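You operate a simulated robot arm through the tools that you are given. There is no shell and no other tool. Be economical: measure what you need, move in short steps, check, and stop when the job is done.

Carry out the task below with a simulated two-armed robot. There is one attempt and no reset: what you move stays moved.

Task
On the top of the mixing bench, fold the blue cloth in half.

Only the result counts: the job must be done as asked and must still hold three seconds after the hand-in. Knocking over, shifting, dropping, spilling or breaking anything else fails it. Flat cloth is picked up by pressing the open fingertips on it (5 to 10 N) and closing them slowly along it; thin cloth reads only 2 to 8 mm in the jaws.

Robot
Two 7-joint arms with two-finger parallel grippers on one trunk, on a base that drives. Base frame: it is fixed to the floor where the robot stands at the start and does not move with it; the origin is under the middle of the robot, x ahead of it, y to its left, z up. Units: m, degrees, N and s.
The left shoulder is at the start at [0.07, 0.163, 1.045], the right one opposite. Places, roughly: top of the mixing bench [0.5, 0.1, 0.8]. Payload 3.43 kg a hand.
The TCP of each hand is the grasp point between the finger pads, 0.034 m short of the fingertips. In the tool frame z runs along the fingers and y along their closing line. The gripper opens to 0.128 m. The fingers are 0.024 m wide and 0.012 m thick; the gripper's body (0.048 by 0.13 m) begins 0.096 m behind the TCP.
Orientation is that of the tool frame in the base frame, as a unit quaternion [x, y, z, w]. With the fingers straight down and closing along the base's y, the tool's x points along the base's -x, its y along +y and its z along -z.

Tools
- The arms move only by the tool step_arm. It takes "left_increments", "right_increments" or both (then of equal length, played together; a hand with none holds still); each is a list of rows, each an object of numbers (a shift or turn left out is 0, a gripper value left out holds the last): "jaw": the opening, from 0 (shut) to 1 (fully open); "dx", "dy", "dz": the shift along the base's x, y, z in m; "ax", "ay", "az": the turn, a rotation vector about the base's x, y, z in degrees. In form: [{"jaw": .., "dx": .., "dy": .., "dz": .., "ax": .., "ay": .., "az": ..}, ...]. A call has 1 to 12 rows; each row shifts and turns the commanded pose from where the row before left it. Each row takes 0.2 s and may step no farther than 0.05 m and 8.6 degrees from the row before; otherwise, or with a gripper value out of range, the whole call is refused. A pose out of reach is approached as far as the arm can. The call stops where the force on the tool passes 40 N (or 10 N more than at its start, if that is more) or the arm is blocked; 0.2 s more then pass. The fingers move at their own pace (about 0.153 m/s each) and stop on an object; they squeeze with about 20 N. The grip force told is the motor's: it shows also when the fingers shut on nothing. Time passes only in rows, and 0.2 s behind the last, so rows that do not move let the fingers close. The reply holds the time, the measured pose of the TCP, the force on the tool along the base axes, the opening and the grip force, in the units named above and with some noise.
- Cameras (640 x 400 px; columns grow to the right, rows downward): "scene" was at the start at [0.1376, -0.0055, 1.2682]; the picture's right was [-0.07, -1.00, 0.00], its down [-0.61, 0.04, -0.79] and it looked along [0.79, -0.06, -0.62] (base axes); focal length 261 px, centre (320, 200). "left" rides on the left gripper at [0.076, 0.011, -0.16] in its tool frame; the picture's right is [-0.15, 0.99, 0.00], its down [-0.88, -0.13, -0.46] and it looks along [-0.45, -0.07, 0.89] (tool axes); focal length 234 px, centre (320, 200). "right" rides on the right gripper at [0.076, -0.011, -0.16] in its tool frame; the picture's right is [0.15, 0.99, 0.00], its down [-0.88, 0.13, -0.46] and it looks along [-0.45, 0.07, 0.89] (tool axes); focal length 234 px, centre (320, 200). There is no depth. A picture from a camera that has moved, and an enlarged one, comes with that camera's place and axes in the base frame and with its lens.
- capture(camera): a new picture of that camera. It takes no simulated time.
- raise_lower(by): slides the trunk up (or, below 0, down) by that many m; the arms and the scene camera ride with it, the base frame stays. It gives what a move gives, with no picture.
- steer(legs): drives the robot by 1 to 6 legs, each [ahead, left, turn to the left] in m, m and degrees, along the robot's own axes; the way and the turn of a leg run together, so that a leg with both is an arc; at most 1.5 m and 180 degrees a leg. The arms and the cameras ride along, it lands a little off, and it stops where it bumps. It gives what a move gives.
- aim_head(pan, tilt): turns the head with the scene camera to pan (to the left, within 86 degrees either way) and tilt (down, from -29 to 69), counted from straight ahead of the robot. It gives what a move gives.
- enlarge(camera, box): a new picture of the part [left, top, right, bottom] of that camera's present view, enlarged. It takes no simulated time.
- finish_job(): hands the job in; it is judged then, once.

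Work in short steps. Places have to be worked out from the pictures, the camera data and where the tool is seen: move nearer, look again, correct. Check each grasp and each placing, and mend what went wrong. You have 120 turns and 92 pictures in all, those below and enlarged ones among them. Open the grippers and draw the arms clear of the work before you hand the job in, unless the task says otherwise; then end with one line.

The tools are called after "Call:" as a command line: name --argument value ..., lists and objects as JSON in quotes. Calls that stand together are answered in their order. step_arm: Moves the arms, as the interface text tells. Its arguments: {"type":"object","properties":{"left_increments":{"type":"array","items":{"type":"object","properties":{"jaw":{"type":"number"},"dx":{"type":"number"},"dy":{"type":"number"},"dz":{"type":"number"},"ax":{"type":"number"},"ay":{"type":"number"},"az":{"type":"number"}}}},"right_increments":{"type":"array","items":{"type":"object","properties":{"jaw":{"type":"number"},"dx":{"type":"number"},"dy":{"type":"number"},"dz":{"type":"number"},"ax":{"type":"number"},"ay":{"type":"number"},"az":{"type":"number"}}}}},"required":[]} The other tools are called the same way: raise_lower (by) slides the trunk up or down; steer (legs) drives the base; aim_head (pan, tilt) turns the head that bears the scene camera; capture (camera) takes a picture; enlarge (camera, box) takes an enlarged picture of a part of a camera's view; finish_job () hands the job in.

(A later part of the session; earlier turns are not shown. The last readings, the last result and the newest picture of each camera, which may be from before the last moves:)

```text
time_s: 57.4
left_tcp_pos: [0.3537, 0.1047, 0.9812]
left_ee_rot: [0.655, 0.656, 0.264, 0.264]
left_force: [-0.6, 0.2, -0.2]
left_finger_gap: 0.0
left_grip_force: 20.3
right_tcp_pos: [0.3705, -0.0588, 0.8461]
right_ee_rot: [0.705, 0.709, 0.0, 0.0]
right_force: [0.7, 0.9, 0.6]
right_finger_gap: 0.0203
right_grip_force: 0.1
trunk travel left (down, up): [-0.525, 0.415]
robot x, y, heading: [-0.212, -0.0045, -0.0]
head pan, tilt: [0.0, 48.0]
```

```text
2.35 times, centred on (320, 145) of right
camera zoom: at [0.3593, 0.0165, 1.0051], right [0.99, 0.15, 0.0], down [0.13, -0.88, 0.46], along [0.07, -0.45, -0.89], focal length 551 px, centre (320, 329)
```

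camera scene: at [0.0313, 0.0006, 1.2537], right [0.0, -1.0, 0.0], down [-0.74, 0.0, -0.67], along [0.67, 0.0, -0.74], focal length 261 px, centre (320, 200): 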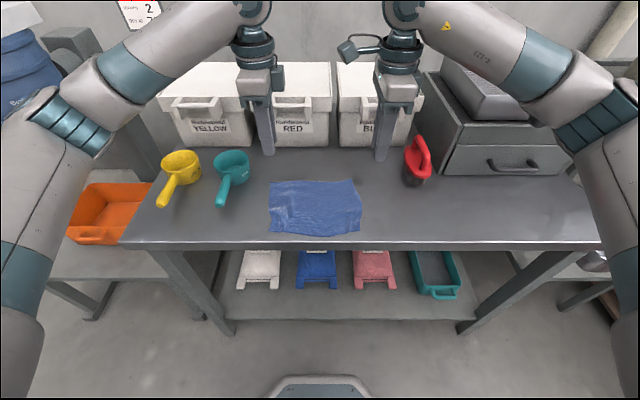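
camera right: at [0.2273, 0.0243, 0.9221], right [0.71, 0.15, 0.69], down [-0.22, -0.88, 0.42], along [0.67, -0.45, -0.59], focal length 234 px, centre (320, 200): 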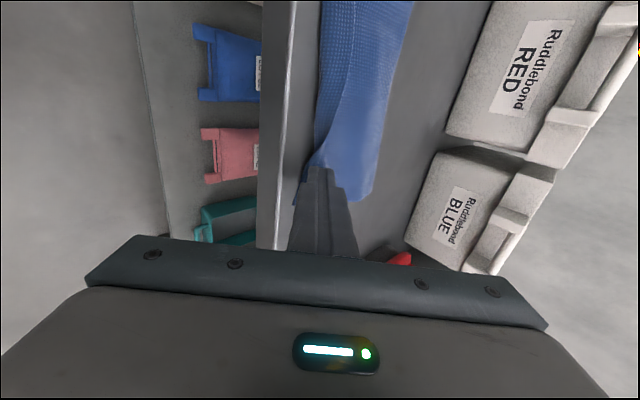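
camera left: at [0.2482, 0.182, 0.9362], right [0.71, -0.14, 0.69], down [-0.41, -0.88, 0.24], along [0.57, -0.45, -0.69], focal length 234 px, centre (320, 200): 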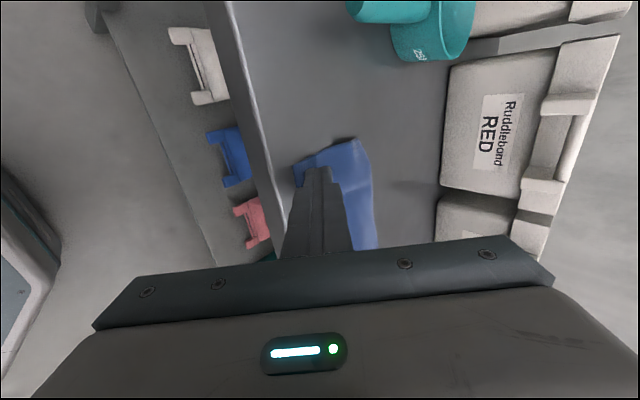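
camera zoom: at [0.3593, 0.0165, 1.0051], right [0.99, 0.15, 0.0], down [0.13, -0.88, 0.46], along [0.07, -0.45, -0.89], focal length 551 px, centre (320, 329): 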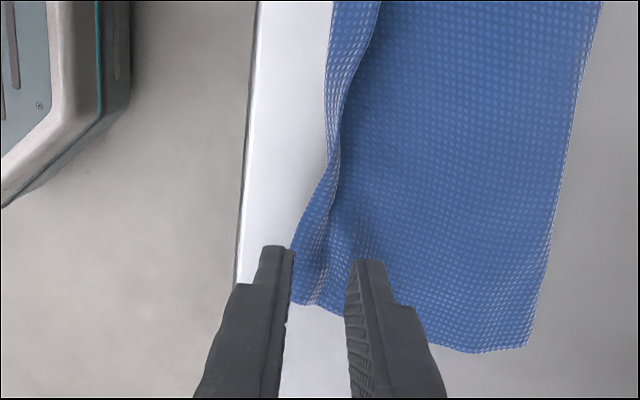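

The right hem edge is at x ≈ 0.363. I'll shift forward 8 mm and descend to contact.

Call:
step_arm --right_increments '[{"dx": 0.008}, {"dz": -0.015}, {"dz": -0.01}, {"dz": -0.004}, {"dz": -0.001}, {}]'

Call:
enlarge --camera "right" --box '[200, 60, 440, 230]'

```text
time_s: 58.8
left_tcp_pos: [0.3538, 0.1049, 0.9812]
left_ee_rot: [0.655, 0.656, 0.264, 0.264]
left_force: [0.2, -0.3, -0.2]
left_finger_gap: 0.0
left_grip_force: 19.7
right_tcp_pos: [0.3787, -0.0594, 0.8154]
right_ee_rot: [0.707, 0.708, -0.001, 0.0]
right_force: [-1.1, -1.0, -0.1]
right_finger_gap: 0.0206
right_grip_force: 0.0
trunk travel left (down, up): [-0.525, 0.415]
robot x, y, heading: [-0.2103, -0.0005, -0.1]
head pan, tilt: [0.0, 48.0]
```

```text
2.35 times, centred on (320, 145) of right
camera zoom: at [0.3669, 0.0156, 0.9751], right [0.99, 0.15, 0.0], down [0.13, -0.88, 0.46], along [0.07, -0.45, -0.89], focal length 551 px, centre (320, 329)
```

zoom: 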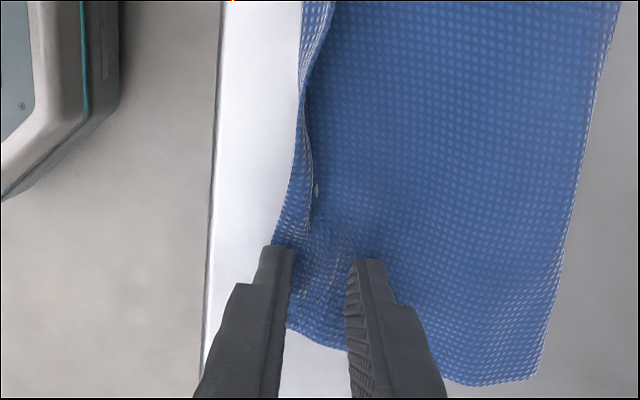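

Well placed on the hem. I'll press to contact, then close slowly.

Call:
step_arm --right_increments '[{"dz": -0.001}, {"dz": -0.0007}, {}]'

```text
time_s: 59.6
left_tcp_pos: [0.3522, 0.104, 0.9829]
left_ee_rot: [0.655, 0.656, 0.264, 0.265]
left_force: [0.4, 0.7, 0.8]
left_finger_gap: 0.0
left_grip_force: 20.4
right_tcp_pos: [0.3788, -0.0604, 0.8154]
right_ee_rot: [0.707, 0.708, 0.0, 0.0]
right_force: [-0.5, -1.2, 9.3]
right_finger_gap: 0.0204
right_grip_force: 0.1
trunk travel left (down, up): [-0.525, 0.415]
robot x, y, heading: [-0.2104, -0.0024, -0.4]
head pan, tilt: [0.0, 48.0]
```

Call:
step_arm --right_increments '[{"jaw": 0.14}, {"jaw": 0.12}, {"jaw": 0.1}, {"jaw": 0.08}, {"jaw": 0.06}, {"jaw": 0.03}, {"jaw": 0.0}, {}, {"dz": 0.01}, {"dz": 0.015}, {"dz": 0.015}, {}]'

Call:
capture --camera "right"

Call:
enlarge --camera "left" --box '[200, 100, 440, 250]'

```text
time_s: 62.2
left_tcp_pos: [0.3536, 0.1045, 0.9818]
left_ee_rot: [0.655, 0.656, 0.265, 0.264]
left_force: [0.7, 0.2, -0.3]
left_finger_gap: 0.0001
left_grip_force: 20.2
right_tcp_pos: [0.3785, -0.0587, 0.8537]
right_ee_rot: [0.706, 0.708, 0.0, -0.001]
right_force: [0.7, -0.1, -0.6]
right_finger_gap: 0.0019
right_grip_force: 19.8
trunk travel left (down, up): [-0.525, 0.415]
robot x, y, heading: [-0.2104, 0.0004, -0.0]
head pan, tilt: [0.0, 48.0]
```

```text
24 pictures are left
camera right: at [0.3671, 0.0158, 1.0121], right [0.99, 0.15, 0.0], down [0.13, -0.88, 0.46], along [0.07, -0.45, -0.89], focal length 234 px, centre (320, 200)
```

right: 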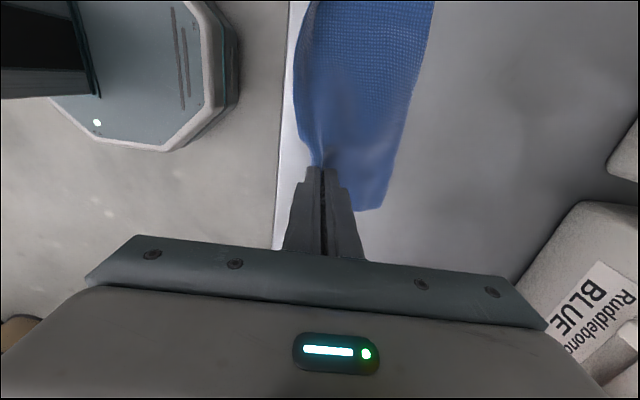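

```text
2.67 times, centred on (320, 175) of left
camera zoom: at [0.2493, 0.1805, 1.1038], right [0.71, -0.14, 0.69], down [-0.41, -0.88, 0.24], along [0.57, -0.45, -0.69], focal length 624 px, centre (320, 267)
```

zoom: 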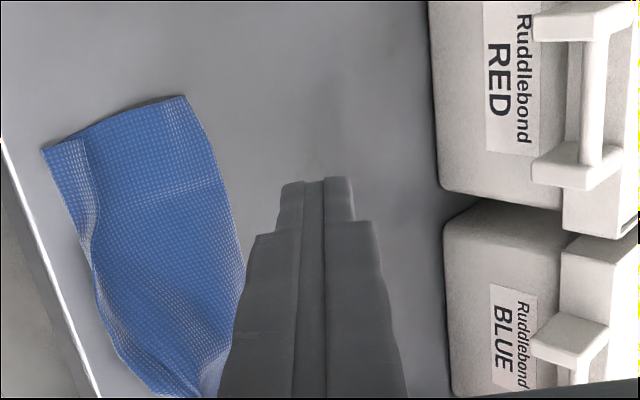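

The hem has unrolled from the right to the middle. I'll raise the right hand more and pull slightly outward to unroll the rest.

Call:
step_arm --right_increments '[{"dz": 0.015, "dx": -0.003}, {"dz": 0.015, "dx": -0.003}, {"dz": 0.015, "dy": -0.004}, {"dz": 0.01, "dy": -0.004}, {}]'

Call:
enlarge --camera "left" --box '[200, 100, 440, 250]'

```text
time_s: 63.4
left_tcp_pos: [0.3541, 0.1045, 0.9823]
left_ee_rot: [0.655, 0.657, 0.264, 0.264]
left_force: [-0.2, 0.4, -0.8]
left_finger_gap: 0.0002
left_grip_force: 19.8
right_tcp_pos: [0.3727, -0.0683, 0.9095]
right_ee_rot: [0.706, 0.708, -0.001, -0.001]
right_force: [0.6, -1.0, 0.7]
right_finger_gap: 0.0023
right_grip_force: 20.0
trunk travel left (down, up): [-0.525, 0.415]
robot x, y, heading: [-0.2107, -0.0006, -0.0]
head pan, tilt: [0.0, 48.0]
```

```text
2.67 times, centred on (320, 175) of left
camera zoom: at [0.2494, 0.1806, 1.1038], right [0.71, -0.14, 0.69], down [-0.41, -0.88, 0.24], along [0.57, -0.45, -0.69], focal length 624 px, centre (320, 267)
```

zoom: 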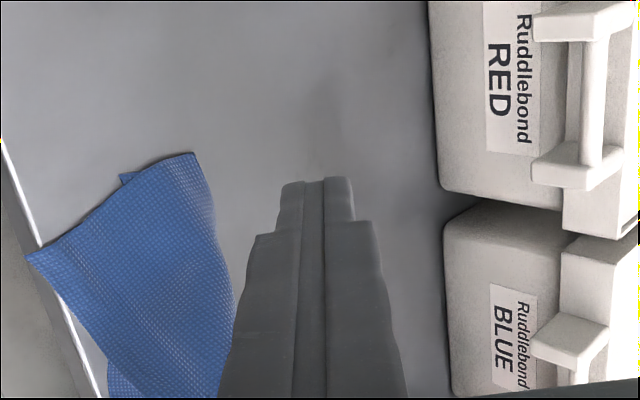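

The lip is fully unrolled now and the lower layer's near-left corner shows at about (0.386, 0.088). The hem overshoots toward the robot, so I'll carry the right hem corner forward over the near edge and lower it.

Call:
step_arm --right_increments '[{"dx": 0.008, "dz": -0.005, "dy": -0.002}, {"dx": 0.01, "dz": -0.015, "dy": -0.002}, {"dx": 0.01, "dz": -0.02}, {"dx": 0.004, "dz": -0.02}, {"dz": -0.015}, {}]'

Call:
enlarge --camera "left" --box '[200, 100, 440, 250]'

Call:
enlarge --camera "scene" --box '[240, 120, 400, 220]'

Call:
enlarge --camera "right" --box '[200, 0, 440, 230]'

```text
time_s: 64.8
left_tcp_pos: [0.3543, 0.1043, 0.9815]
left_ee_rot: [0.655, 0.656, 0.264, 0.265]
left_force: [-0.2, -0.4, -0.2]
left_finger_gap: 0.0001
left_grip_force: 19.3
right_tcp_pos: [0.4048, -0.0716, 0.833]
right_ee_rot: [0.706, 0.708, 0.0, -0.001]
right_force: [0.0, 0.5, 0.3]
right_finger_gap: 0.0023
right_grip_force: 19.7
trunk travel left (down, up): [-0.525, 0.415]
robot x, y, heading: [-0.2078, -0.0017, 0.1]
head pan, tilt: [0.0, 48.0]
```

```text
2.67 times, centred on (320, 175) of left
camera zoom: at [0.2492, 0.1807, 1.1039], right [0.71, -0.14, 0.69], down [-0.41, -0.88, 0.24], along [0.57, -0.45, -0.69], focal length 624 px, centre (320, 267)
```

zoom: 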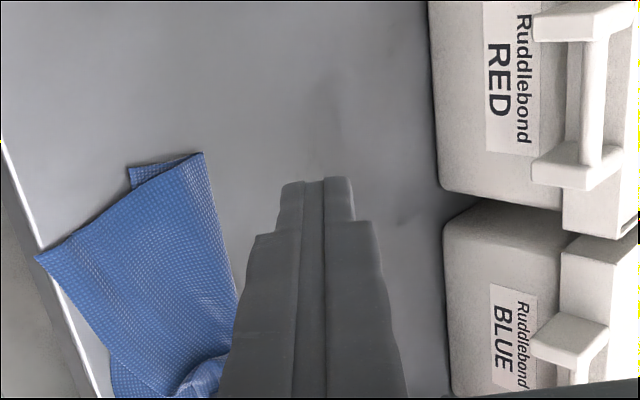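

```text
4.00 times, centred on (320, 170) of scene
camera zoom: at [-0.0812, 0.0006, 1.2537], right [0.0, -1.0, 0.0], down [-0.74, 0.0, -0.67], along [0.67, 0.0, -0.74], focal length 1044 px, centre (320, 320)
```

zoom: 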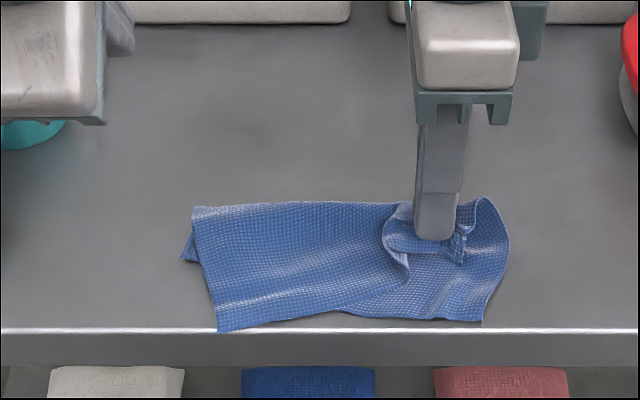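

```text
1.74 times, centred on (320, 115) of right
camera zoom: at [0.3931, 0.0045, 0.9923], right [0.99, 0.15, 0.0], down [0.13, -0.88, 0.46], along [0.07, -0.45, -0.89], focal length 407 px, centre (320, 348)
```

zoom: 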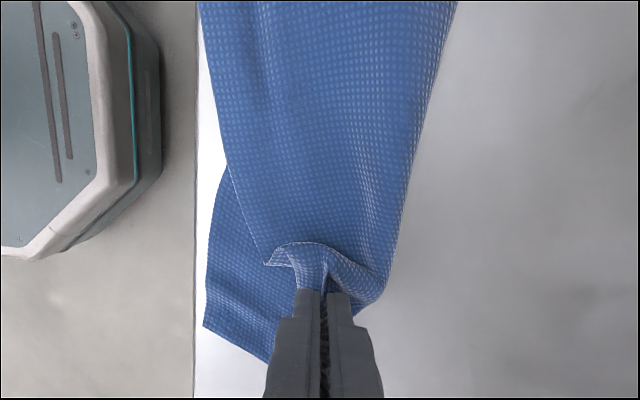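

Now the layout is clear. The lower layer's near edge runs from (0.393, 0.088) on the left to (0.343, −0.099) on the right. I'll place the right hem corner onto the lower right corner (grip target ≈ (0.360, −0.083)), release, and move the right hand away.

Call:
step_arm --right_increments '[{"dz": 0.02}, {"dx": -0.012, "dy": -0.003, "dz": 0.005}, {"dx": -0.012, "dy": -0.003}, {"dx": -0.012, "dy": -0.003}, {"dx": -0.008, "dy": -0.002, "dz": -0.01}, {"dz": -0.012}, {"dz": -0.01}, {"dz": -0.004}, {}]'

Call:
enlarge --camera "scene" --box '[240, 120, 400, 220]'

```text
time_s: 66.8
left_tcp_pos: [0.3539, 0.1047, 0.9817]
left_ee_rot: [0.655, 0.656, 0.265, 0.264]
left_force: [-0.5, -0.3, -0.4]
left_finger_gap: 0.0
left_grip_force: 19.8
right_tcp_pos: [0.3597, -0.0815, 0.8235]
right_ee_rot: [0.707, 0.707, 0.0, 0.0]
right_force: [-1.2, 0.8, 0.6]
right_finger_gap: 0.0021
right_grip_force: 19.6
trunk travel left (down, up): [-0.525, 0.415]
robot x, y, heading: [-0.2103, -0.0002, -0.2]
head pan, tilt: [0.0, 48.0]
```

```text
4.00 times, centred on (320, 170) of scene
camera zoom: at [-0.0811, 0.0005, 1.2537], right [0.0, -1.0, 0.0], down [-0.74, 0.0, -0.67], along [0.67, 0.0, -0.74], focal length 1044 px, centre (320, 320)
```

zoom: 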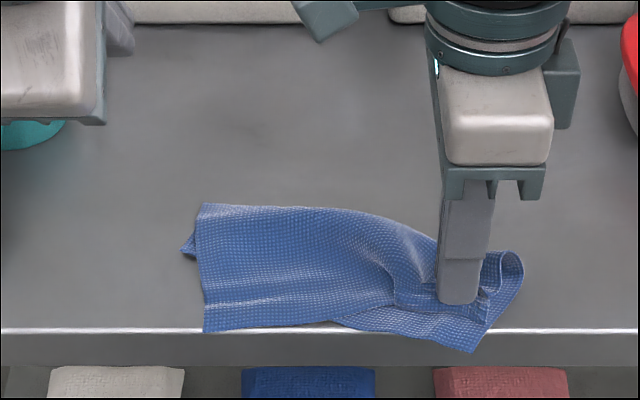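

The right move dragged the lower layer over the front edge. I'll lift the right corner high and carry it forward, so that side of the cloth comes back onto the bench, then grab the left hem corner too.

Call:
step_arm --right_increments '[{"dz": 0.03}, {"dz": 0.03, "dx": 0.005}, {"dz": 0.03, "dx": 0.01}, {"dz": 0.03, "dx": 0.015}, {"dz": 0.02, "dx": 0.02}, {"dx": 0.025}, {"dx": 0.02}, {}, {}]'

Call:
enlarge --camera "scene" --box '[220, 90, 412, 230]'

```text
time_s: 68.8
left_tcp_pos: [0.3548, 0.1051, 0.9818]
left_ee_rot: [0.656, 0.656, 0.264, 0.263]
left_force: [-0.6, 0.3, 0.7]
left_finger_gap: 0.0
left_grip_force: 19.3
right_tcp_pos: [0.4559, -0.0828, 0.9637]
right_ee_rot: [0.706, 0.708, -0.001, 0.0]
right_force: [-0.2, 0.3, 0.1]
right_finger_gap: 0.0021
right_grip_force: 19.6
trunk travel left (down, up): [-0.525, 0.415]
robot x, y, heading: [-0.2147, 0.0013, 0.0]
head pan, tilt: [0.0, 48.0]
```

```text
2.86 times, centred on (316, 160) of scene
camera zoom: at [-0.0809, 0.0007, 1.2537], right [0.0, -1.0, 0.0], down [-0.74, 0.0, -0.67], along [0.67, 0.0, -0.74], focal length 746 px, centre (331, 314)
```

zoom: 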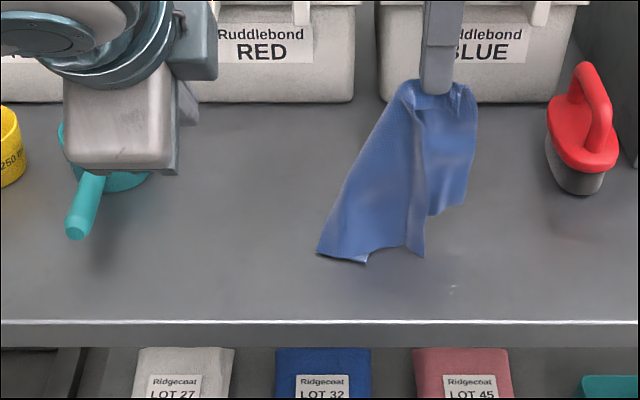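

The whole cloth came up hanging from its right hem corner. I'll lay it back down by lowering while moving forward-right so it trails out flat.

Call:
step_arm --right_increments '[{"dx": 0.006, "dy": -0.01, "dz": -0.015}, {"dx": 0.006, "dy": -0.01, "dz": -0.015}, {"dx": 0.006, "dy": -0.01, "dz": -0.015}, {"dx": 0.008, "dy": -0.01, "dz": -0.02}, {"dx": 0.01, "dy": -0.01, "dz": -0.02}, {"dx": 0.01, "dy": -0.01, "dz": -0.02}, {"dx": 0.01, "dy": -0.01, "dz": -0.015}, {"dx": 0.01, "dy": -0.01, "dz": -0.01}, {"dx": 0.008, "dy": -0.005, "dz": -0.006}, {}]'

Call:
enlarge --camera "scene" --box '[220, 90, 412, 230]'

```text
time_s: 71.0
left_tcp_pos: [0.3533, 0.1053, 0.9817]
left_ee_rot: [0.655, 0.657, 0.264, 0.264]
left_force: [0.2, -0.4, 0.4]
left_finger_gap: 0.0
left_grip_force: 20.3
right_tcp_pos: [0.5288, -0.1686, 0.828]
right_ee_rot: [0.706, 0.708, 0.0, 0.001]
right_force: [0.1, 0.5, 0.7]
right_finger_gap: 0.0018
right_grip_force: 19.9
trunk travel left (down, up): [-0.525, 0.415]
robot x, y, heading: [-0.2117, -0.0002, -0.0]
head pan, tilt: [0.0, 48.0]
```

```text
2.86 times, centred on (316, 160) of scene
camera zoom: at [-0.0812, 0.0005, 1.2537], right [0.0, -1.0, 0.0], down [-0.74, 0.0, -0.67], along [0.67, 0.0, -0.74], focal length 746 px, centre (331, 314)
```

zoom: 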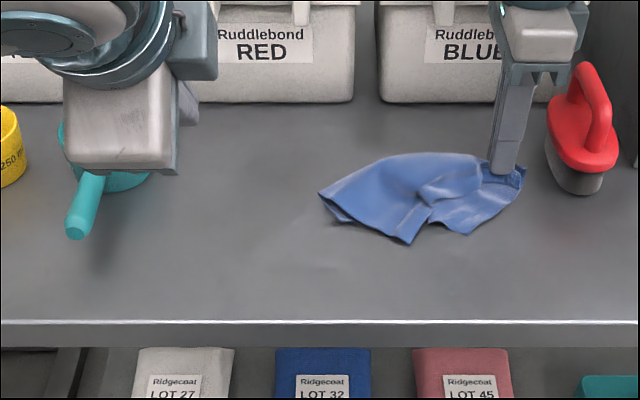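

The hem lies along x ≈ 0.51 from the held corner to a left corner at about (0.50, 0.01). I'll bring the left hand vertical over that left hem corner, to grab it and re-lay the cloth with both hands.

Call:
step_arm --left_increments '[{"ay": 7.33, "jaw": 0.13, "dx": 0.01}, {"ay": 7.33, "dx": 0.025, "dy": -0.01}, {"ay": 7.33, "dx": 0.025, "dy": -0.02}, {"ay": 7.33, "dx": 0.025, "dy": -0.02}, {"ay": 7.33, "dx": 0.025, "dy": -0.02}, {"ay": 7.33, "dx": 0.025, "dy": -0.02}, {"dz": -0.04, "dy": -0.01}, {"dz": -0.04}, {"dz": -0.03}, {}]'

Call:
enlarge --camera "left" --box '[160, 60, 480, 260]'

```text
time_s: 73.2
left_tcp_pos: [0.49, 0.0043, 0.8759]
left_ee_rot: [0.706, 0.708, 0.001, -0.001]
left_force: [-0.1, -0.4, -0.3]
left_finger_gap: 0.0165
left_grip_force: 0.1
right_tcp_pos: [0.5299, -0.1684, 0.8286]
right_ee_rot: [0.706, 0.708, 0.0, 0.0]
right_force: [0.1, 0.0, 0.7]
right_finger_gap: 0.0022
right_grip_force: 20.0
trunk travel left (down, up): [-0.525, 0.415]
robot x, y, heading: [-0.2107, -0.0019, 0.2]
head pan, tilt: [0.0, 48.0]
```

```text
2.00 times, centred on (320, 160) of left
camera zoom: at [0.4998, 0.0814, 1.0348], right [0.99, -0.14, 0.0], down [-0.13, -0.88, 0.45], along [-0.07, -0.45, -0.89], focal length 468 px, centre (320, 280)
```

zoom: 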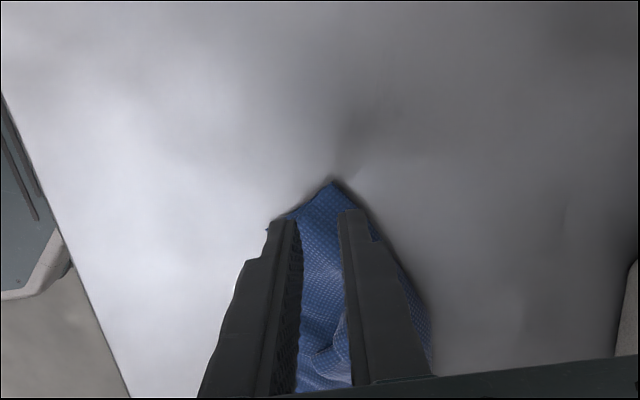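

The left corner tip is at about (0.496, 0.013). I'll place the pinch about 2 cm behind it and descend.

Call:
step_arm --left_increments '[{"dy": -0.009, "dx": 0.001, "dz": -0.02}, {"dz": -0.02}, {"dz": -0.012}, {"dz": -0.005}, {"dz": -0.002}, {}]'

```text
time_s: 74.6
left_tcp_pos: [0.4894, -0.0044, 0.8158]
left_ee_rot: [0.706, 0.708, 0.001, 0.001]
left_force: [1.2, 0.2, 7.7]
left_finger_gap: 0.0164
left_grip_force: 0.0
right_tcp_pos: [0.5291, -0.168, 0.8296]
right_ee_rot: [0.706, 0.708, -0.001, 0.0]
right_force: [0.1, 0.0, -0.3]
right_finger_gap: 0.0022
right_grip_force: 19.9
trunk travel left (down, up): [-0.525, 0.415]
robot x, y, heading: [-0.2131, -0.0022, -0.2]
head pan, tilt: [0.0, 48.0]
```

Contact at 7.7 N is good. I'll close slowly and then lift a little.

Call:
step_arm --left_increments '[{"jaw": 0.11}, {"jaw": 0.09}, {"jaw": 0.07}, {"jaw": 0.05}, {"jaw": 0.03}, {"jaw": 0.0}, {}, {}, {"dz": 0.015}, {"dz": 0.015}, {}]'

Call:
enlarge --camera "left" --box '[160, 60, 480, 260]'

```text
time_s: 77.0
left_tcp_pos: [0.4888, -0.0035, 0.8449]
left_ee_rot: [0.707, 0.708, 0.0, -0.002]
left_force: [0.3, -0.4, 0.6]
left_finger_gap: 0.0
left_grip_force: 19.9
right_tcp_pos: [0.5304, -0.1675, 0.8274]
right_ee_rot: [0.707, 0.708, 0.0, 0.0]
right_force: [0.6, -0.8, -0.8]
right_finger_gap: 0.0021
right_grip_force: 20.2
trunk travel left (down, up): [-0.525, 0.415]
robot x, y, heading: [-0.2131, 0.002, 0.2]
head pan, tilt: [0.0, 48.0]
```

```text
2.00 times, centred on (320, 160) of left
camera zoom: at [0.4988, 0.0716, 1.0042], right [0.99, -0.14, 0.0], down [-0.13, -0.88, 0.45], along [-0.07, -0.45, -0.89], focal length 468 px, centre (320, 280)
```

zoom: 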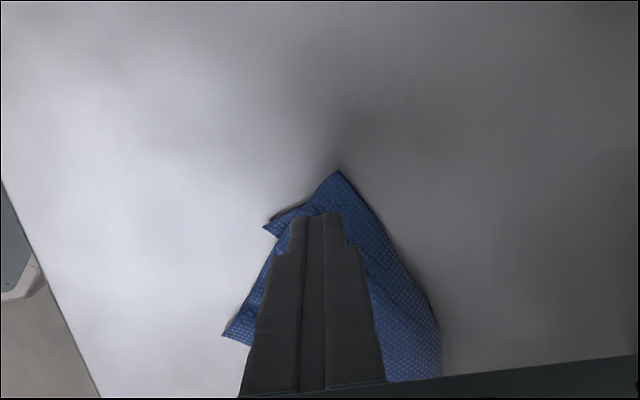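

The jaws slipped off (gap 0). I'll retry with a wider opening, a little deeper into the cloth.

Call:
step_arm --left_increments '[{"jaw": 0.24, "dx": -0.001, "dy": -0.008}, {}, {"dz": -0.015}, {"dz": -0.012}, {"dz": -0.002}, {}]'

```text
time_s: 78.4
left_tcp_pos: [0.4888, -0.0093, 0.8167]
left_ee_rot: [0.706, 0.708, 0.001, 0.0]
left_force: [0.0, 1.5, 1.0]
left_finger_gap: 0.0305
left_grip_force: 0.0
right_tcp_pos: [0.5299, -0.1687, 0.8287]
right_ee_rot: [0.706, 0.708, 0.001, 0.0]
right_force: [0.4, 0.3, 0.5]
right_finger_gap: 0.0021
right_grip_force: 19.3
trunk travel left (down, up): [-0.525, 0.415]
robot x, y, heading: [-0.208, 0.0029, -0.4]
head pan, tilt: [0.0, 48.0]
```

Call:
step_arm --left_increments '[{"dz": -0.001}, {"dz": -0.0007}, {}]'

```text
time_s: 79.2
left_tcp_pos: [0.488, -0.0109, 0.8155]
left_ee_rot: [0.707, 0.708, 0.001, 0.0]
left_force: [1.7, 1.2, 11.9]
left_finger_gap: 0.0307
left_grip_force: 0.0
right_tcp_pos: [0.5287, -0.1667, 0.8286]
right_ee_rot: [0.707, 0.708, 0.001, 0.0]
right_force: [0.0, -0.5, 0.2]
right_finger_gap: 0.002
right_grip_force: 19.9
trunk travel left (down, up): [-0.525, 0.415]
robot x, y, heading: [-0.2121, 0.0021, -0.0]
head pan, tilt: [0.0, 48.0]
```

Pressing at 12 N. I'll ease very slightly and close slowly.

Call:
step_arm --left_increments '[{"jaw": 0.22, "dz": 0.0003}, {"jaw": 0.2}, {"jaw": 0.18}, {"jaw": 0.16}, {"jaw": 0.14}, {"jaw": 0.12}, {"jaw": 0.1}, {"jaw": 0.08}, {"jaw": 0.05}, {"jaw": 0.02}, {"jaw": 0.0}, {}]'

```text
time_s: 81.8
left_tcp_pos: [0.4873, -0.0125, 0.8158]
left_ee_rot: [0.706, 0.708, 0.001, 0.0]
left_force: [-1.3, 0.5, 15.5]
left_finger_gap: 0.0042
left_grip_force: 20.0
right_tcp_pos: [0.5291, -0.1683, 0.8294]
right_ee_rot: [0.707, 0.707, 0.001, 0.0]
right_force: [0.0, -0.2, -0.6]
right_finger_gap: 0.0025
right_grip_force: 20.1
trunk travel left (down, up): [-0.525, 0.415]
robot x, y, heading: [-0.2126, 0.0033, 0.2]
head pan, tilt: [0.0, 48.0]
```

Held with a 4 mm gap, which may be more than one layer. I'll lift both hands together and look.

Call:
step_arm --left_increments '[{"dz": 0.02}, {"dz": 0.03}, {"dz": 0.03}, {"dz": 0.03}, {"dz": 0.03}, {"dz": 0.02}, {}, {}]' --right_increments '[{"dz": 0.005, "dx": -0.005}, {"dz": 0.03, "dx": -0.007}, {"dz": 0.03, "dx": -0.007}, {"dz": 0.03, "dx": -0.007}, {"dz": 0.03, "dx": -0.007}, {"dz": 0.02, "dx": -0.007}, {}, {}]'

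Call:
enlarge --camera "scene" --box '[220, 60, 452, 220]'

```text
time_s: 83.6
left_tcp_pos: [0.489, -0.0104, 0.9735]
left_ee_rot: [0.706, 0.708, 0.001, -0.001]
left_force: [-0.8, 0.3, -0.5]
left_finger_gap: 0.0038
left_grip_force: 20.1
right_tcp_pos: [0.4886, -0.1684, 0.9729]
right_ee_rot: [0.706, 0.708, 0.0, 0.0]
right_force: [0.0, -0.5, 0.2]
right_finger_gap: 0.0023
right_grip_force: 19.3
trunk travel left (down, up): [-0.525, 0.415]
robot x, y, heading: [-0.2073, 0.0012, -0.1]
head pan, tilt: [0.0, 48.0]
```

```text
2.50 times, centred on (336, 140) of scene
camera zoom: at [-0.0813, 0.0004, 1.2537], right [0.0, -1.0, 0.0], down [-0.74, 0.0, -0.67], along [0.67, 0.0, -0.74], focal length 653 px, centre (280, 350)
```

zoom: 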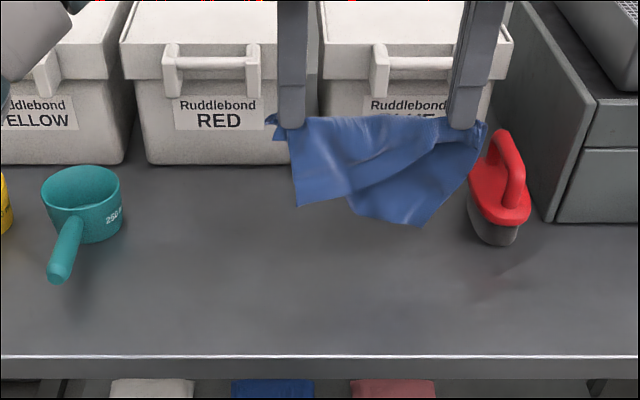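

Hanging from two points, but the left pinch also caught the folded side edge. I'll lay the cloth out toward the robot by lowering with a forward sweep, so it ends flat with the hem on the far side.

Call:
step_arm --left_increments '[{"dx": -0.03, "dy": 0.015}, {"dx": -0.03, "dy": 0.015}, {"dz": -0.02, "dy": 0.015}, {"dz": -0.02, "dy": 0.01}, {"dx": 0.01, "dz": -0.015}, {"dx": 0.015, "dz": -0.015}, {"dx": 0.02, "dz": -0.015}, {"dx": 0.02, "dz": -0.015}, {"dx": 0.02, "dz": -0.015}, {"dx": 0.02, "dz": -0.015}, {"dx": 0.015, "dz": -0.015}, {}]' --right_increments '[{"dx": -0.03, "dy": 0.015}, {"dx": -0.03, "dy": 0.015}, {"dz": -0.02, "dy": 0.01}, {"dz": -0.02, "dy": 0.01}, {"dx": 0.01, "dz": -0.015}, {"dx": 0.015, "dz": -0.015}, {"dx": 0.02, "dz": -0.015}, {"dx": 0.02, "dz": -0.015}, {"dx": 0.02, "dz": -0.015}, {"dx": 0.02, "dz": -0.015}, {"dx": 0.015, "dz": -0.015}, {}]'

Call:
enlarge --camera "scene" --box '[220, 90, 412, 230]'

```text
time_s: 86.2
left_tcp_pos: [0.5482, 0.0439, 0.8301]
left_ee_rot: [0.707, 0.708, 0.0, 0.0]
left_force: [0.2, 0.6, -0.5]
left_finger_gap: 0.0039
left_grip_force: 19.8
right_tcp_pos: [0.549, -0.1179, 0.8273]
right_ee_rot: [0.707, 0.707, 0.0, 0.0]
right_force: [-2.2, 0.8, 0.9]
right_finger_gap: 0.002
right_grip_force: 20.7
trunk travel left (down, up): [-0.525, 0.415]
robot x, y, heading: [-0.209, -0.0034, 0.2]
head pan, tilt: [0.0, 48.0]
```

```text
2.86 times, centred on (316, 160) of scene
camera zoom: at [-0.0815, 0.0005, 1.2537], right [0.0, -1.0, 0.0], down [-0.74, 0.0, -0.67], along [0.67, 0.0, -0.74], focal length 746 px, centre (331, 314)
```

zoom: 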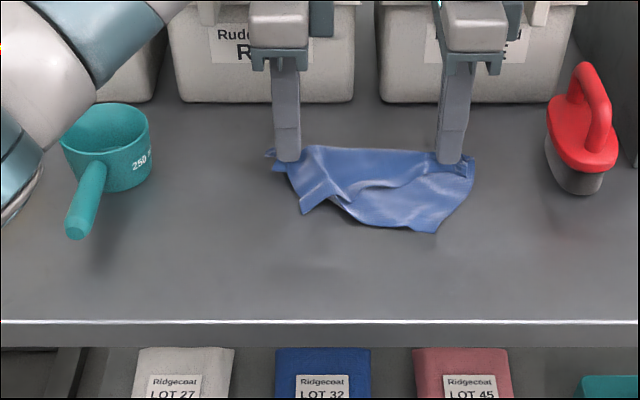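

The right side is laid well, but the left is bunched by the pinch. I'll release the left hand, keep the right as an anchor, and look closely from the left camera.

Call:
step_arm --left_increments '[{"dz": -0.008}, {"jaw": 0.06}, {"jaw": 0.15}, {"jaw": 0.25}, {}, {"dz": 0.02}, {"dz": 0.04, "dx": -0.02}, {"dz": 0.04, "dx": -0.03}, {"dx": -0.03}, {}]'

Call:
capture --camera "left"

Call:
enlarge --camera "scene" --box '[260, 120, 400, 210]'

```text
time_s: 88.4
left_tcp_pos: [0.4658, 0.0435, 0.9205]
left_ee_rot: [0.706, 0.708, 0.001, -0.001]
left_force: [0.6, -0.6, -0.4]
left_finger_gap: 0.032
left_grip_force: 0.0
right_tcp_pos: [0.5487, -0.1181, 0.8261]
right_ee_rot: [0.706, 0.708, 0.0, 0.0]
right_force: [-2.5, -0.3, 1.3]
right_finger_gap: 0.0021
right_grip_force: 19.7
trunk travel left (down, up): [-0.525, 0.415]
robot x, y, heading: [-0.2103, -0.0016, -0.1]
head pan, tilt: [0.0, 48.0]
```

```text
11 pictures are left
camera left: at [0.475, 0.1193, 1.0804], right [0.99, -0.14, 0.0], down [-0.13, -0.88, 0.45], along [-0.07, -0.45, -0.89], focal length 234 px, centre (320, 200)
```

left: 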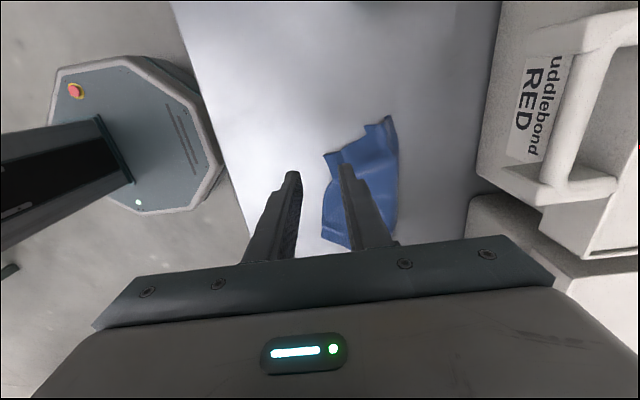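

```text
4.44 times, centred on (330, 165) of scene
camera zoom: at [-0.0815, 0.0004, 1.2537], right [0.0, -1.0, 0.0], down [-0.74, 0.0, -0.67], along [0.67, 0.0, -0.74], focal length 1160 px, centre (276, 356)
```

zoom: 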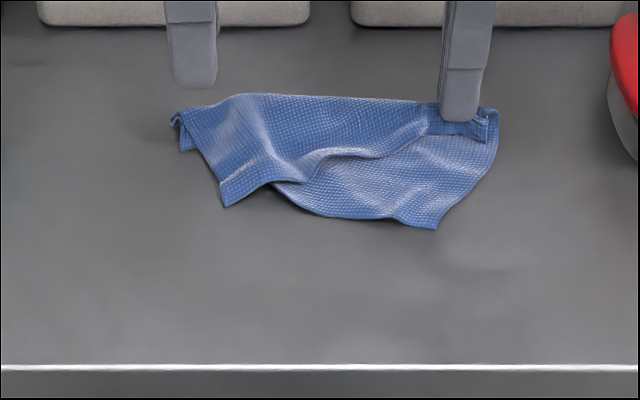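

Now it reads differently: the cloth is still folded along its far side (x ≈ 0.56, full width 0.21), with only the top hem's right corner (held) needing to come to the lower-right corner at about (0.447, −0.096). I'll carry it there in a low arc.

Call:
step_arm --right_increments '[{"dz": 0.015}, {"dx": -0.01, "dy": 0.004, "dz": 0.015}, {"dx": -0.012, "dy": 0.005, "dz": 0.008}, {"dx": -0.013, "dy": 0.006}, {"dx": -0.013, "dy": 0.006}, {"dx": -0.013, "dy": 0.006}, {"dx": -0.012, "dy": 0.005, "dz": -0.006}, {"dx": -0.01, "dy": 0.004, "dz": -0.01}, {"dx": -0.006, "dy": 0.002, "dz": -0.012}, {"dz": -0.008}, {}]'

Call:
enlarge --camera "scene" --box '[260, 120, 400, 210]'

```text
time_s: 89.8
left_tcp_pos: [0.4665, 0.0452, 0.9207]
left_ee_rot: [0.706, 0.708, 0.001, -0.003]
left_force: [0.6, 0.0, -0.3]
left_finger_gap: 0.0319
left_grip_force: 0.0
right_tcp_pos: [0.4932, -0.0974, 0.866]
right_ee_rot: [0.714, 0.7, 0.0, 0.001]
right_force: [-0.1, -0.4, 0.3]
right_finger_gap: 0.0021
right_grip_force: 19.2
trunk travel left (down, up): [-0.525, 0.415]
robot x, y, heading: [-0.2098, -0.0021, 0.2]
head pan, tilt: [0.0, 48.0]
stopped in row 7 (left hand): the force on the tool passed its limit (the readings are from after the stop); the commanded pose is now the measured one
```

```text
4.44 times, centred on (330, 165) of scene
camera zoom: at [-0.081, 0.0004, 1.2537], right [0.0, -1.0, 0.0], down [-0.74, 0.0, -0.67], along [0.67, 0.0, -0.74], focal length 1160 px, centre (276, 356)
```

zoom: 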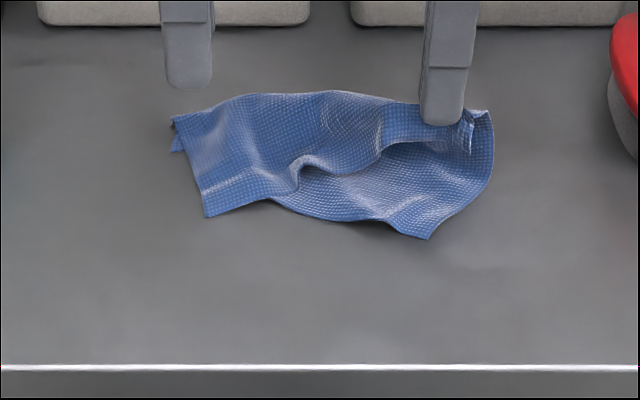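

The right hand's camera touched the left hand, which stopped the move. I'll move the left hand up and outward first, then finish bringing the right hem corner onto the lower-right corner.

Call:
step_arm --left_increments '[{"dy": 0.03, "dz": 0.02}, {"dy": 0.03, "dz": 0.02}, {"dy": 0.03, "dz": 0.02}, {}, {}, {}, {}, {}, {}, {}]' --right_increments '[{}, {}, {}, {"dx": -0.012, "dy": 0.006}, {"dx": -0.012, "dy": 0.007, "dz": -0.006}, {"dx": -0.01, "dy": 0.007, "dz": -0.01}, {"dx": -0.007, "dy": 0.005, "dz": -0.012}, {"dz": -0.01}, {"dz": -0.005}, {}]'

Call:
enlarge --camera "scene" --box '[260, 120, 400, 210]'

```text
time_s: 92.0
left_tcp_pos: [0.4653, 0.1375, 0.9818]
left_ee_rot: [0.706, 0.708, 0.001, -0.003]
left_force: [0.4, -0.4, -0.2]
left_finger_gap: 0.032
left_grip_force: 0.0
right_tcp_pos: [0.452, -0.0721, 0.8215]
right_ee_rot: [0.714, 0.7, -0.001, 0.001]
right_force: [0.8, -0.2, 1.5]
right_finger_gap: 0.0021
right_grip_force: 20.2
trunk travel left (down, up): [-0.525, 0.415]
robot x, y, heading: [-0.2116, -0.0018, 0.1]
head pan, tilt: [0.0, 48.0]
```

```text
4.44 times, centred on (330, 165) of scene
camera zoom: at [-0.0812, 0.0006, 1.2537], right [0.0, -1.0, 0.0], down [-0.74, 0.0, -0.67], along [0.67, 0.0, -0.74], focal length 1160 px, centre (276, 356)
```

zoom: 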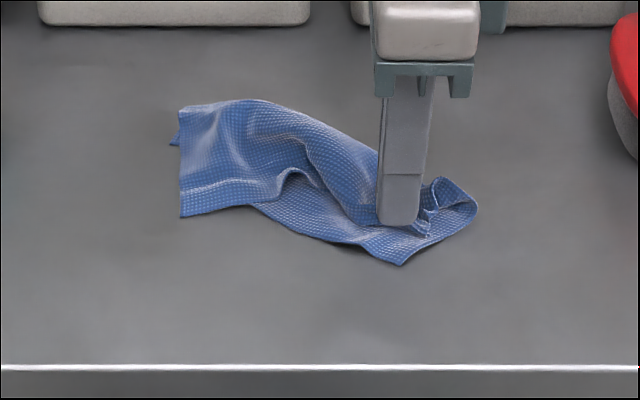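

The lower layer slides along with the held corner, and the hands interfere because the right camera points inward. I'll release the right, retreat, and turn that hand so its camera faces outboard (+68° yaw was reachable), then grab both hem corners.

Call:
step_arm --right_increments '[{"jaw": 0.06}, {"jaw": 0.15, "dz": 0.001}, {"jaw": 0.25, "dz": 0.002}, {"dz": 0.02}, {"dz": 0.04}, {"dz": 0.04, "dy": -0.02}, {"dz": 0.04, "dy": -0.03, "az": 8}, {"dy": -0.03, "az": 8.5}, {"dy": -0.02, "az": 8.5}, {"az": 8.5}, {"az": 8.5}, {"az": 8.5}]'

Call:
step_arm --right_increments '[{"az": 8.5}, {"az": 8.5}, {"az": 8.5}, {"az": 8.5}, {"az": 8.5}, {"az": 8.5}, {"az": 8.5}, {"az": 8.5}, {"az": 8.5}, {"az": 8.5}, {"az": 8.5}, {"az": 8.5}]'

Call:
enlarge --camera "scene" --box '[260, 120, 400, 210]'

```text
time_s: 94.6
left_tcp_pos: [0.4652, 0.1366, 0.9803]
left_ee_rot: [0.707, 0.708, 0.001, -0.003]
left_force: [0.0, 0.0, -0.8]
left_finger_gap: 0.032
left_grip_force: 0.2
right_tcp_pos: [0.4533, -0.172, 0.9657]
right_ee_rot: [0.346, 0.938, 0.001, 0.001]
right_force: [-0.1, 0.1, 0.7]
right_finger_gap: 0.0318
right_grip_force: 0.0
trunk travel left (down, up): [-0.525, 0.415]
robot x, y, heading: [-0.2121, 0.0025, 0.0]
head pan, tilt: [0.0, 48.0]
```

```text
time_s: 97.2
left_tcp_pos: [0.4642, 0.1347, 0.9828]
left_ee_rot: [0.707, 0.707, 0.001, -0.004]
left_force: [0.3, -0.4, 0.6]
left_finger_gap: 0.032
left_grip_force: 0.0
right_tcp_pos: [0.4104, -0.1803, 0.9628]
right_ee_rot: [-0.463, 0.886, 0.0, 0.002]
right_force: [0.3, -0.8, -0.2]
right_finger_gap: 0.032
right_grip_force: 0.1
right hand out of reach, approached as far as the arm can: row 11, 12
trunk travel left (down, up): [-0.525, 0.415]
robot x, y, heading: [-0.2097, 0.0001, 0.0]
head pan, tilt: [0.0, 48.0]
```

```text
4.44 times, centred on (330, 165) of scene
camera zoom: at [-0.0822, -0.0009, 1.2539], right [0.0, -1.0, 0.0], down [-0.74, 0.0, -0.67], along [0.67, 0.0, -0.74], focal length 1160 px, centre (276, 356)
```

zoom: 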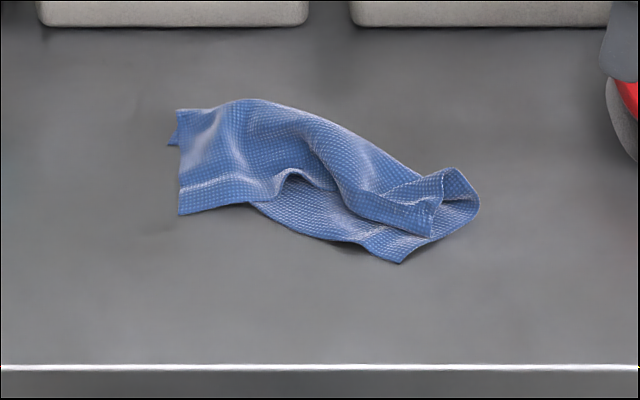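

The right hand sits at +55° yaw with its camera outboard, closing roughly across the hem at A. A is about (0.4385, −0.094) and B about (0.460, 0.058). I'll move both hands above their hem pinch points.

Call:
step_arm --left_increments '[{"jaw": 0.2, "dx": 0.003, "dy": -0.019, "dz": -0.028}, {"dx": 0.003, "dy": -0.019, "dz": -0.028}, {"dx": 0.003, "dy": -0.019, "dz": -0.028}, {"dx": 0.003, "dy": -0.019, "dz": -0.028}, {"dx": 0.002, "dy": -0.019, "dz": -0.028}, {}]' --right_increments '[{"jaw": 0.18, "dx": 0.01, "dy": 0.0196, "dz": -0.024}, {"dx": 0.01, "dy": 0.0196, "dz": -0.024}, {"dx": 0.01, "dy": 0.0196, "dz": -0.024}, {"dx": 0.01, "dy": 0.0196, "dz": -0.024}, {"dx": 0.01, "dy": 0.0196, "dz": -0.024}, {}]'

Call:
enlarge --camera "right" --box '[200, 60, 440, 230]'

```text
time_s: 98.6
left_tcp_pos: [0.4786, 0.0406, 0.8419]
left_ee_rot: [0.707, 0.707, 0.001, -0.003]
left_force: [-0.1, -0.9, -0.2]
left_finger_gap: 0.0255
left_grip_force: 0.0
right_tcp_pos: [0.4328, -0.1254, 0.8987]
right_ee_rot: [-0.467, 0.884, 0.001, 0.001]
right_force: [0.8, 0.7, -0.5]
right_finger_gap: 0.0229
right_grip_force: 0.0
right hand out of reach, approached as far as the arm can: row 1, 2, 5
trunk travel left (down, up): [-0.525, 0.415]
robot x, y, heading: [-0.2124, 0.0009, 0.3]
head pan, tilt: [0.0, 48.0]
```

```text
2.35 times, centred on (320, 145) of right
camera zoom: at [0.399, -0.1954, 1.0575], right [-0.9, 0.44, 0.0], down [0.39, 0.8, 0.46], along [0.2, 0.41, -0.89], focal length 551 px, centre (320, 329)
```

zoom: 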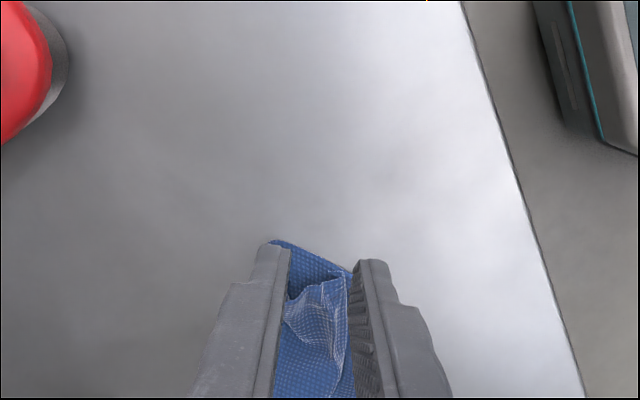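

A is confirmed at about (0.4325, −0.095). The right arm is near its wrist limit, so I'll ease the yaw by 17° and move over A's pinch point.

Call:
step_arm --right_increments '[{"az": -8.5, "dz": 0.005}, {"az": -8.5}, {"dx": 0.011, "dy": 0.022}, {"dx": 0.011, "dy": 0.022}, {"dz": -0.03}, {"dz": -0.03}, {}]'

```text
time_s: 100.2
left_tcp_pos: [0.4797, 0.0396, 0.843]
left_ee_rot: [0.706, 0.708, 0.001, -0.004]
left_force: [-0.2, 1.0, 0.4]
left_finger_gap: 0.0256
left_grip_force: 0.1
right_tcp_pos: [0.4541, -0.0836, 0.8425]
right_ee_rot: [-0.331, 0.944, 0.001, 0.0]
right_force: [0.0, 0.4, -0.4]
right_finger_gap: 0.0228
right_grip_force: 0.1
trunk travel left (down, up): [-0.525, 0.415]
robot x, y, heading: [-0.2106, 0.0006, -0.1]
head pan, tilt: [0.0, 48.0]
```

Both are in place. I'll descend toward contact.

Call:
step_arm --left_increments '[{"dz": -0.012}, {"dz": -0.01}, {"dz": -0.003}, {"dz": -0.0015}, {}]' --right_increments '[{"dz": -0.01}, {"dz": -0.008}, {"dz": -0.003}, {"dz": -0.001}, {}]'

Call:
enlarge --camera "scene" --box '[260, 120, 400, 210]'

```text
time_s: 101.4
left_tcp_pos: [0.4791, 0.0402, 0.8162]
left_ee_rot: [0.706, 0.708, 0.001, -0.003]
left_force: [0.6, 1.7, 10.2]
left_finger_gap: 0.0259
left_grip_force: 0.1
right_tcp_pos: [0.4547, -0.0821, 0.8207]
right_ee_rot: [-0.331, 0.944, 0.001, 0.0]
right_force: [0.1, 0.4, 0.0]
right_finger_gap: 0.0232
right_grip_force: 0.1
trunk travel left (down, up): [-0.525, 0.415]
robot x, y, heading: [-0.2082, 0.0027, -0.0]
head pan, tilt: [0.0, 48.0]
```

```text
4.44 times, centred on (330, 165) of scene
camera zoom: at [-0.082, 0.0006, 1.2539], right [0.0, -1.0, 0.0], down [-0.74, 0.0, -0.67], along [0.67, 0.0, -0.74], focal length 1160 px, centre (276, 356)
```

zoom: 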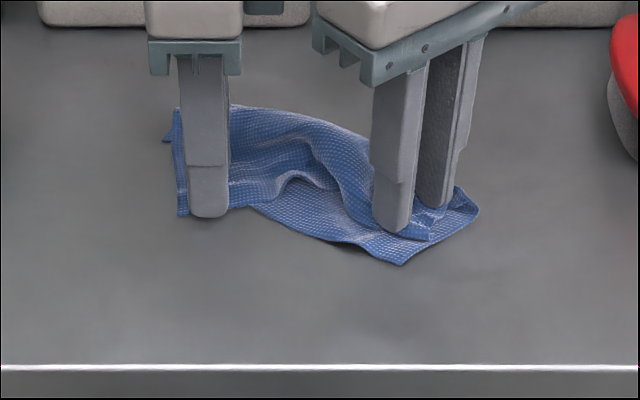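

The left's rear finger barely overlaps the hem, so I'll shift it 4 mm forward. The right needs slightly more pressure.

Call:
step_arm --left_increments '[{"dz": 0.003}, {"dx": 0.004}, {"dz": -0.002}, {"dz": -0.001}, {}]' --right_increments '[{"dz": -0.001}, {"dz": -0.001}, {"dz": -0.001}, {}, {}]'

```text
time_s: 102.6
left_tcp_pos: [0.4826, 0.0416, 0.8158]
left_ee_rot: [0.707, 0.708, 0.001, -0.002]
left_force: [-0.7, 1.1, 12.4]
left_finger_gap: 0.0253
left_grip_force: 0.0
right_tcp_pos: [0.4546, -0.0835, 0.8191]
right_ee_rot: [-0.332, 0.943, 0.001, 0.0]
right_force: [0.2, 0.2, 0.7]
right_finger_gap: 0.023
right_grip_force: 0.1
trunk travel left (down, up): [-0.525, 0.415]
robot x, y, heading: [-0.2117, 0.0028, 0.1]
head pan, tilt: [0.0, 48.0]
```

Call:
step_arm --left_increments '[{"jaw": 0.18, "dz": 0.0003}, {"jaw": 0.16}, {"jaw": 0.14}, {"jaw": 0.12}, {"jaw": 0.1}, {"jaw": 0.08}, {"jaw": 0.06}, {"jaw": 0.03}, {"jaw": 0.0}, {}, {}]' --right_increments '[{"dz": -0.001}, {"dz": -0.001}, {}, {}, {}, {}, {}, {}, {}, {}, {}]'

```text
time_s: 105.0
left_tcp_pos: [0.483, 0.0416, 0.8161]
left_ee_rot: [0.707, 0.707, 0.001, -0.003]
left_force: [3.5, -0.1, 20.1]
left_finger_gap: 0.0022
left_grip_force: 20.3
right_tcp_pos: [0.4552, -0.0816, 0.817]
right_ee_rot: [-0.331, 0.944, 0.002, 0.001]
right_force: [0.1, -0.8, 3.1]
right_finger_gap: 0.023
right_grip_force: 0.0
trunk travel left (down, up): [-0.525, 0.415]
robot x, y, heading: [-0.2138, 0.0, -0.2]
head pan, tilt: [0.0, 48.0]
```

Left holds (2.2 mm). Right is at 3 N, so I'll press a touch more and close it.

Call:
step_arm --right_increments '[{"dz": -0.0007}, {}, {"jaw": 0.16}, {"jaw": 0.14}, {"jaw": 0.12}, {"jaw": 0.1}, {"jaw": 0.08}, {"jaw": 0.06}, {"jaw": 0.03}, {"jaw": 0.0}, {}, {}]'

```text
time_s: 107.6
left_tcp_pos: [0.4821, 0.042, 0.8164]
left_ee_rot: [0.706, 0.708, 0.002, -0.002]
left_force: [4.1, -0.2, 20.3]
left_finger_gap: 0.0024
left_grip_force: 19.7
right_tcp_pos: [0.4541, -0.0824, 0.8173]
right_ee_rot: [-0.331, 0.944, 0.001, 0.002]
right_force: [0.2, -0.8, 3.2]
right_finger_gap: 0.0024
right_grip_force: 19.5
trunk travel left (down, up): [-0.525, 0.415]
robot x, y, heading: [-0.2153, -0.0006, 0.1]
head pan, tilt: [0.0, 48.0]
```

Both hem corners are pinched with single-ridge gaps. I'll lift the cloth into the air, level the hands, and spread them until the hem is nearly taut.

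Call:
step_arm --left_increments '[{"dz": 0.02}, {"dz": 0.02}, {"dz": 0.025}, {"dz": 0.025}, {"dz": 0.025, "dx": -0.004}, {"dz": 0.025, "dx": -0.004, "dy": 0.004}, {"dz": 0.025, "dx": -0.004, "dy": 0.004}, {"dz": 0.02, "dy": 0.004}, {"dy": 0.004}, {}, {}]' --right_increments '[{"dz": 0.02}, {"dz": 0.02}, {"dz": 0.025}, {"dz": 0.025}, {"dz": 0.025, "dx": 0.005}, {"dz": 0.025, "dx": 0.005, "dy": -0.004}, {"dz": 0.025, "dx": 0.006, "dy": -0.004}, {"dz": 0.02, "dy": -0.004}, {"dy": -0.004}, {}, {}]'

Call:
enlarge --camera "scene" --box '[220, 40, 420, 220]'

```text
time_s: 110.0
left_tcp_pos: [0.4709, 0.0577, 0.9999]
left_ee_rot: [0.706, 0.708, 0.0, -0.003]
left_force: [0.3, 0.6, 0.1]
left_finger_gap: 0.0025
left_grip_force: 20.6
right_tcp_pos: [0.4711, -0.0973, 0.9987]
right_ee_rot: [-0.332, 0.943, 0.001, 0.001]
right_force: [-0.2, -0.5, -0.8]
right_finger_gap: 0.0023
right_grip_force: 19.6
trunk travel left (down, up): [-0.525, 0.415]
robot x, y, heading: [-0.2082, 0.0032, 0.1]
head pan, tilt: [0.0, 48.0]
```

```text
2.22 times, centred on (320, 130) of scene
camera zoom: at [-0.0808, 0.0005, 1.2537], right [0.0, -1.0, 0.0], down [-0.74, 0.0, -0.67], along [0.67, 0.0, -0.74], focal length 580 px, centre (320, 356)
```

zoom: 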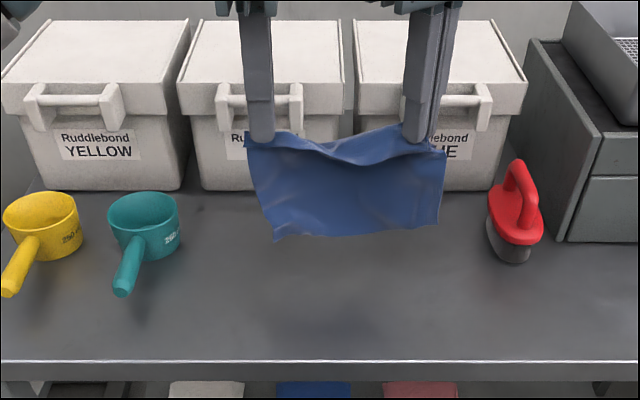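

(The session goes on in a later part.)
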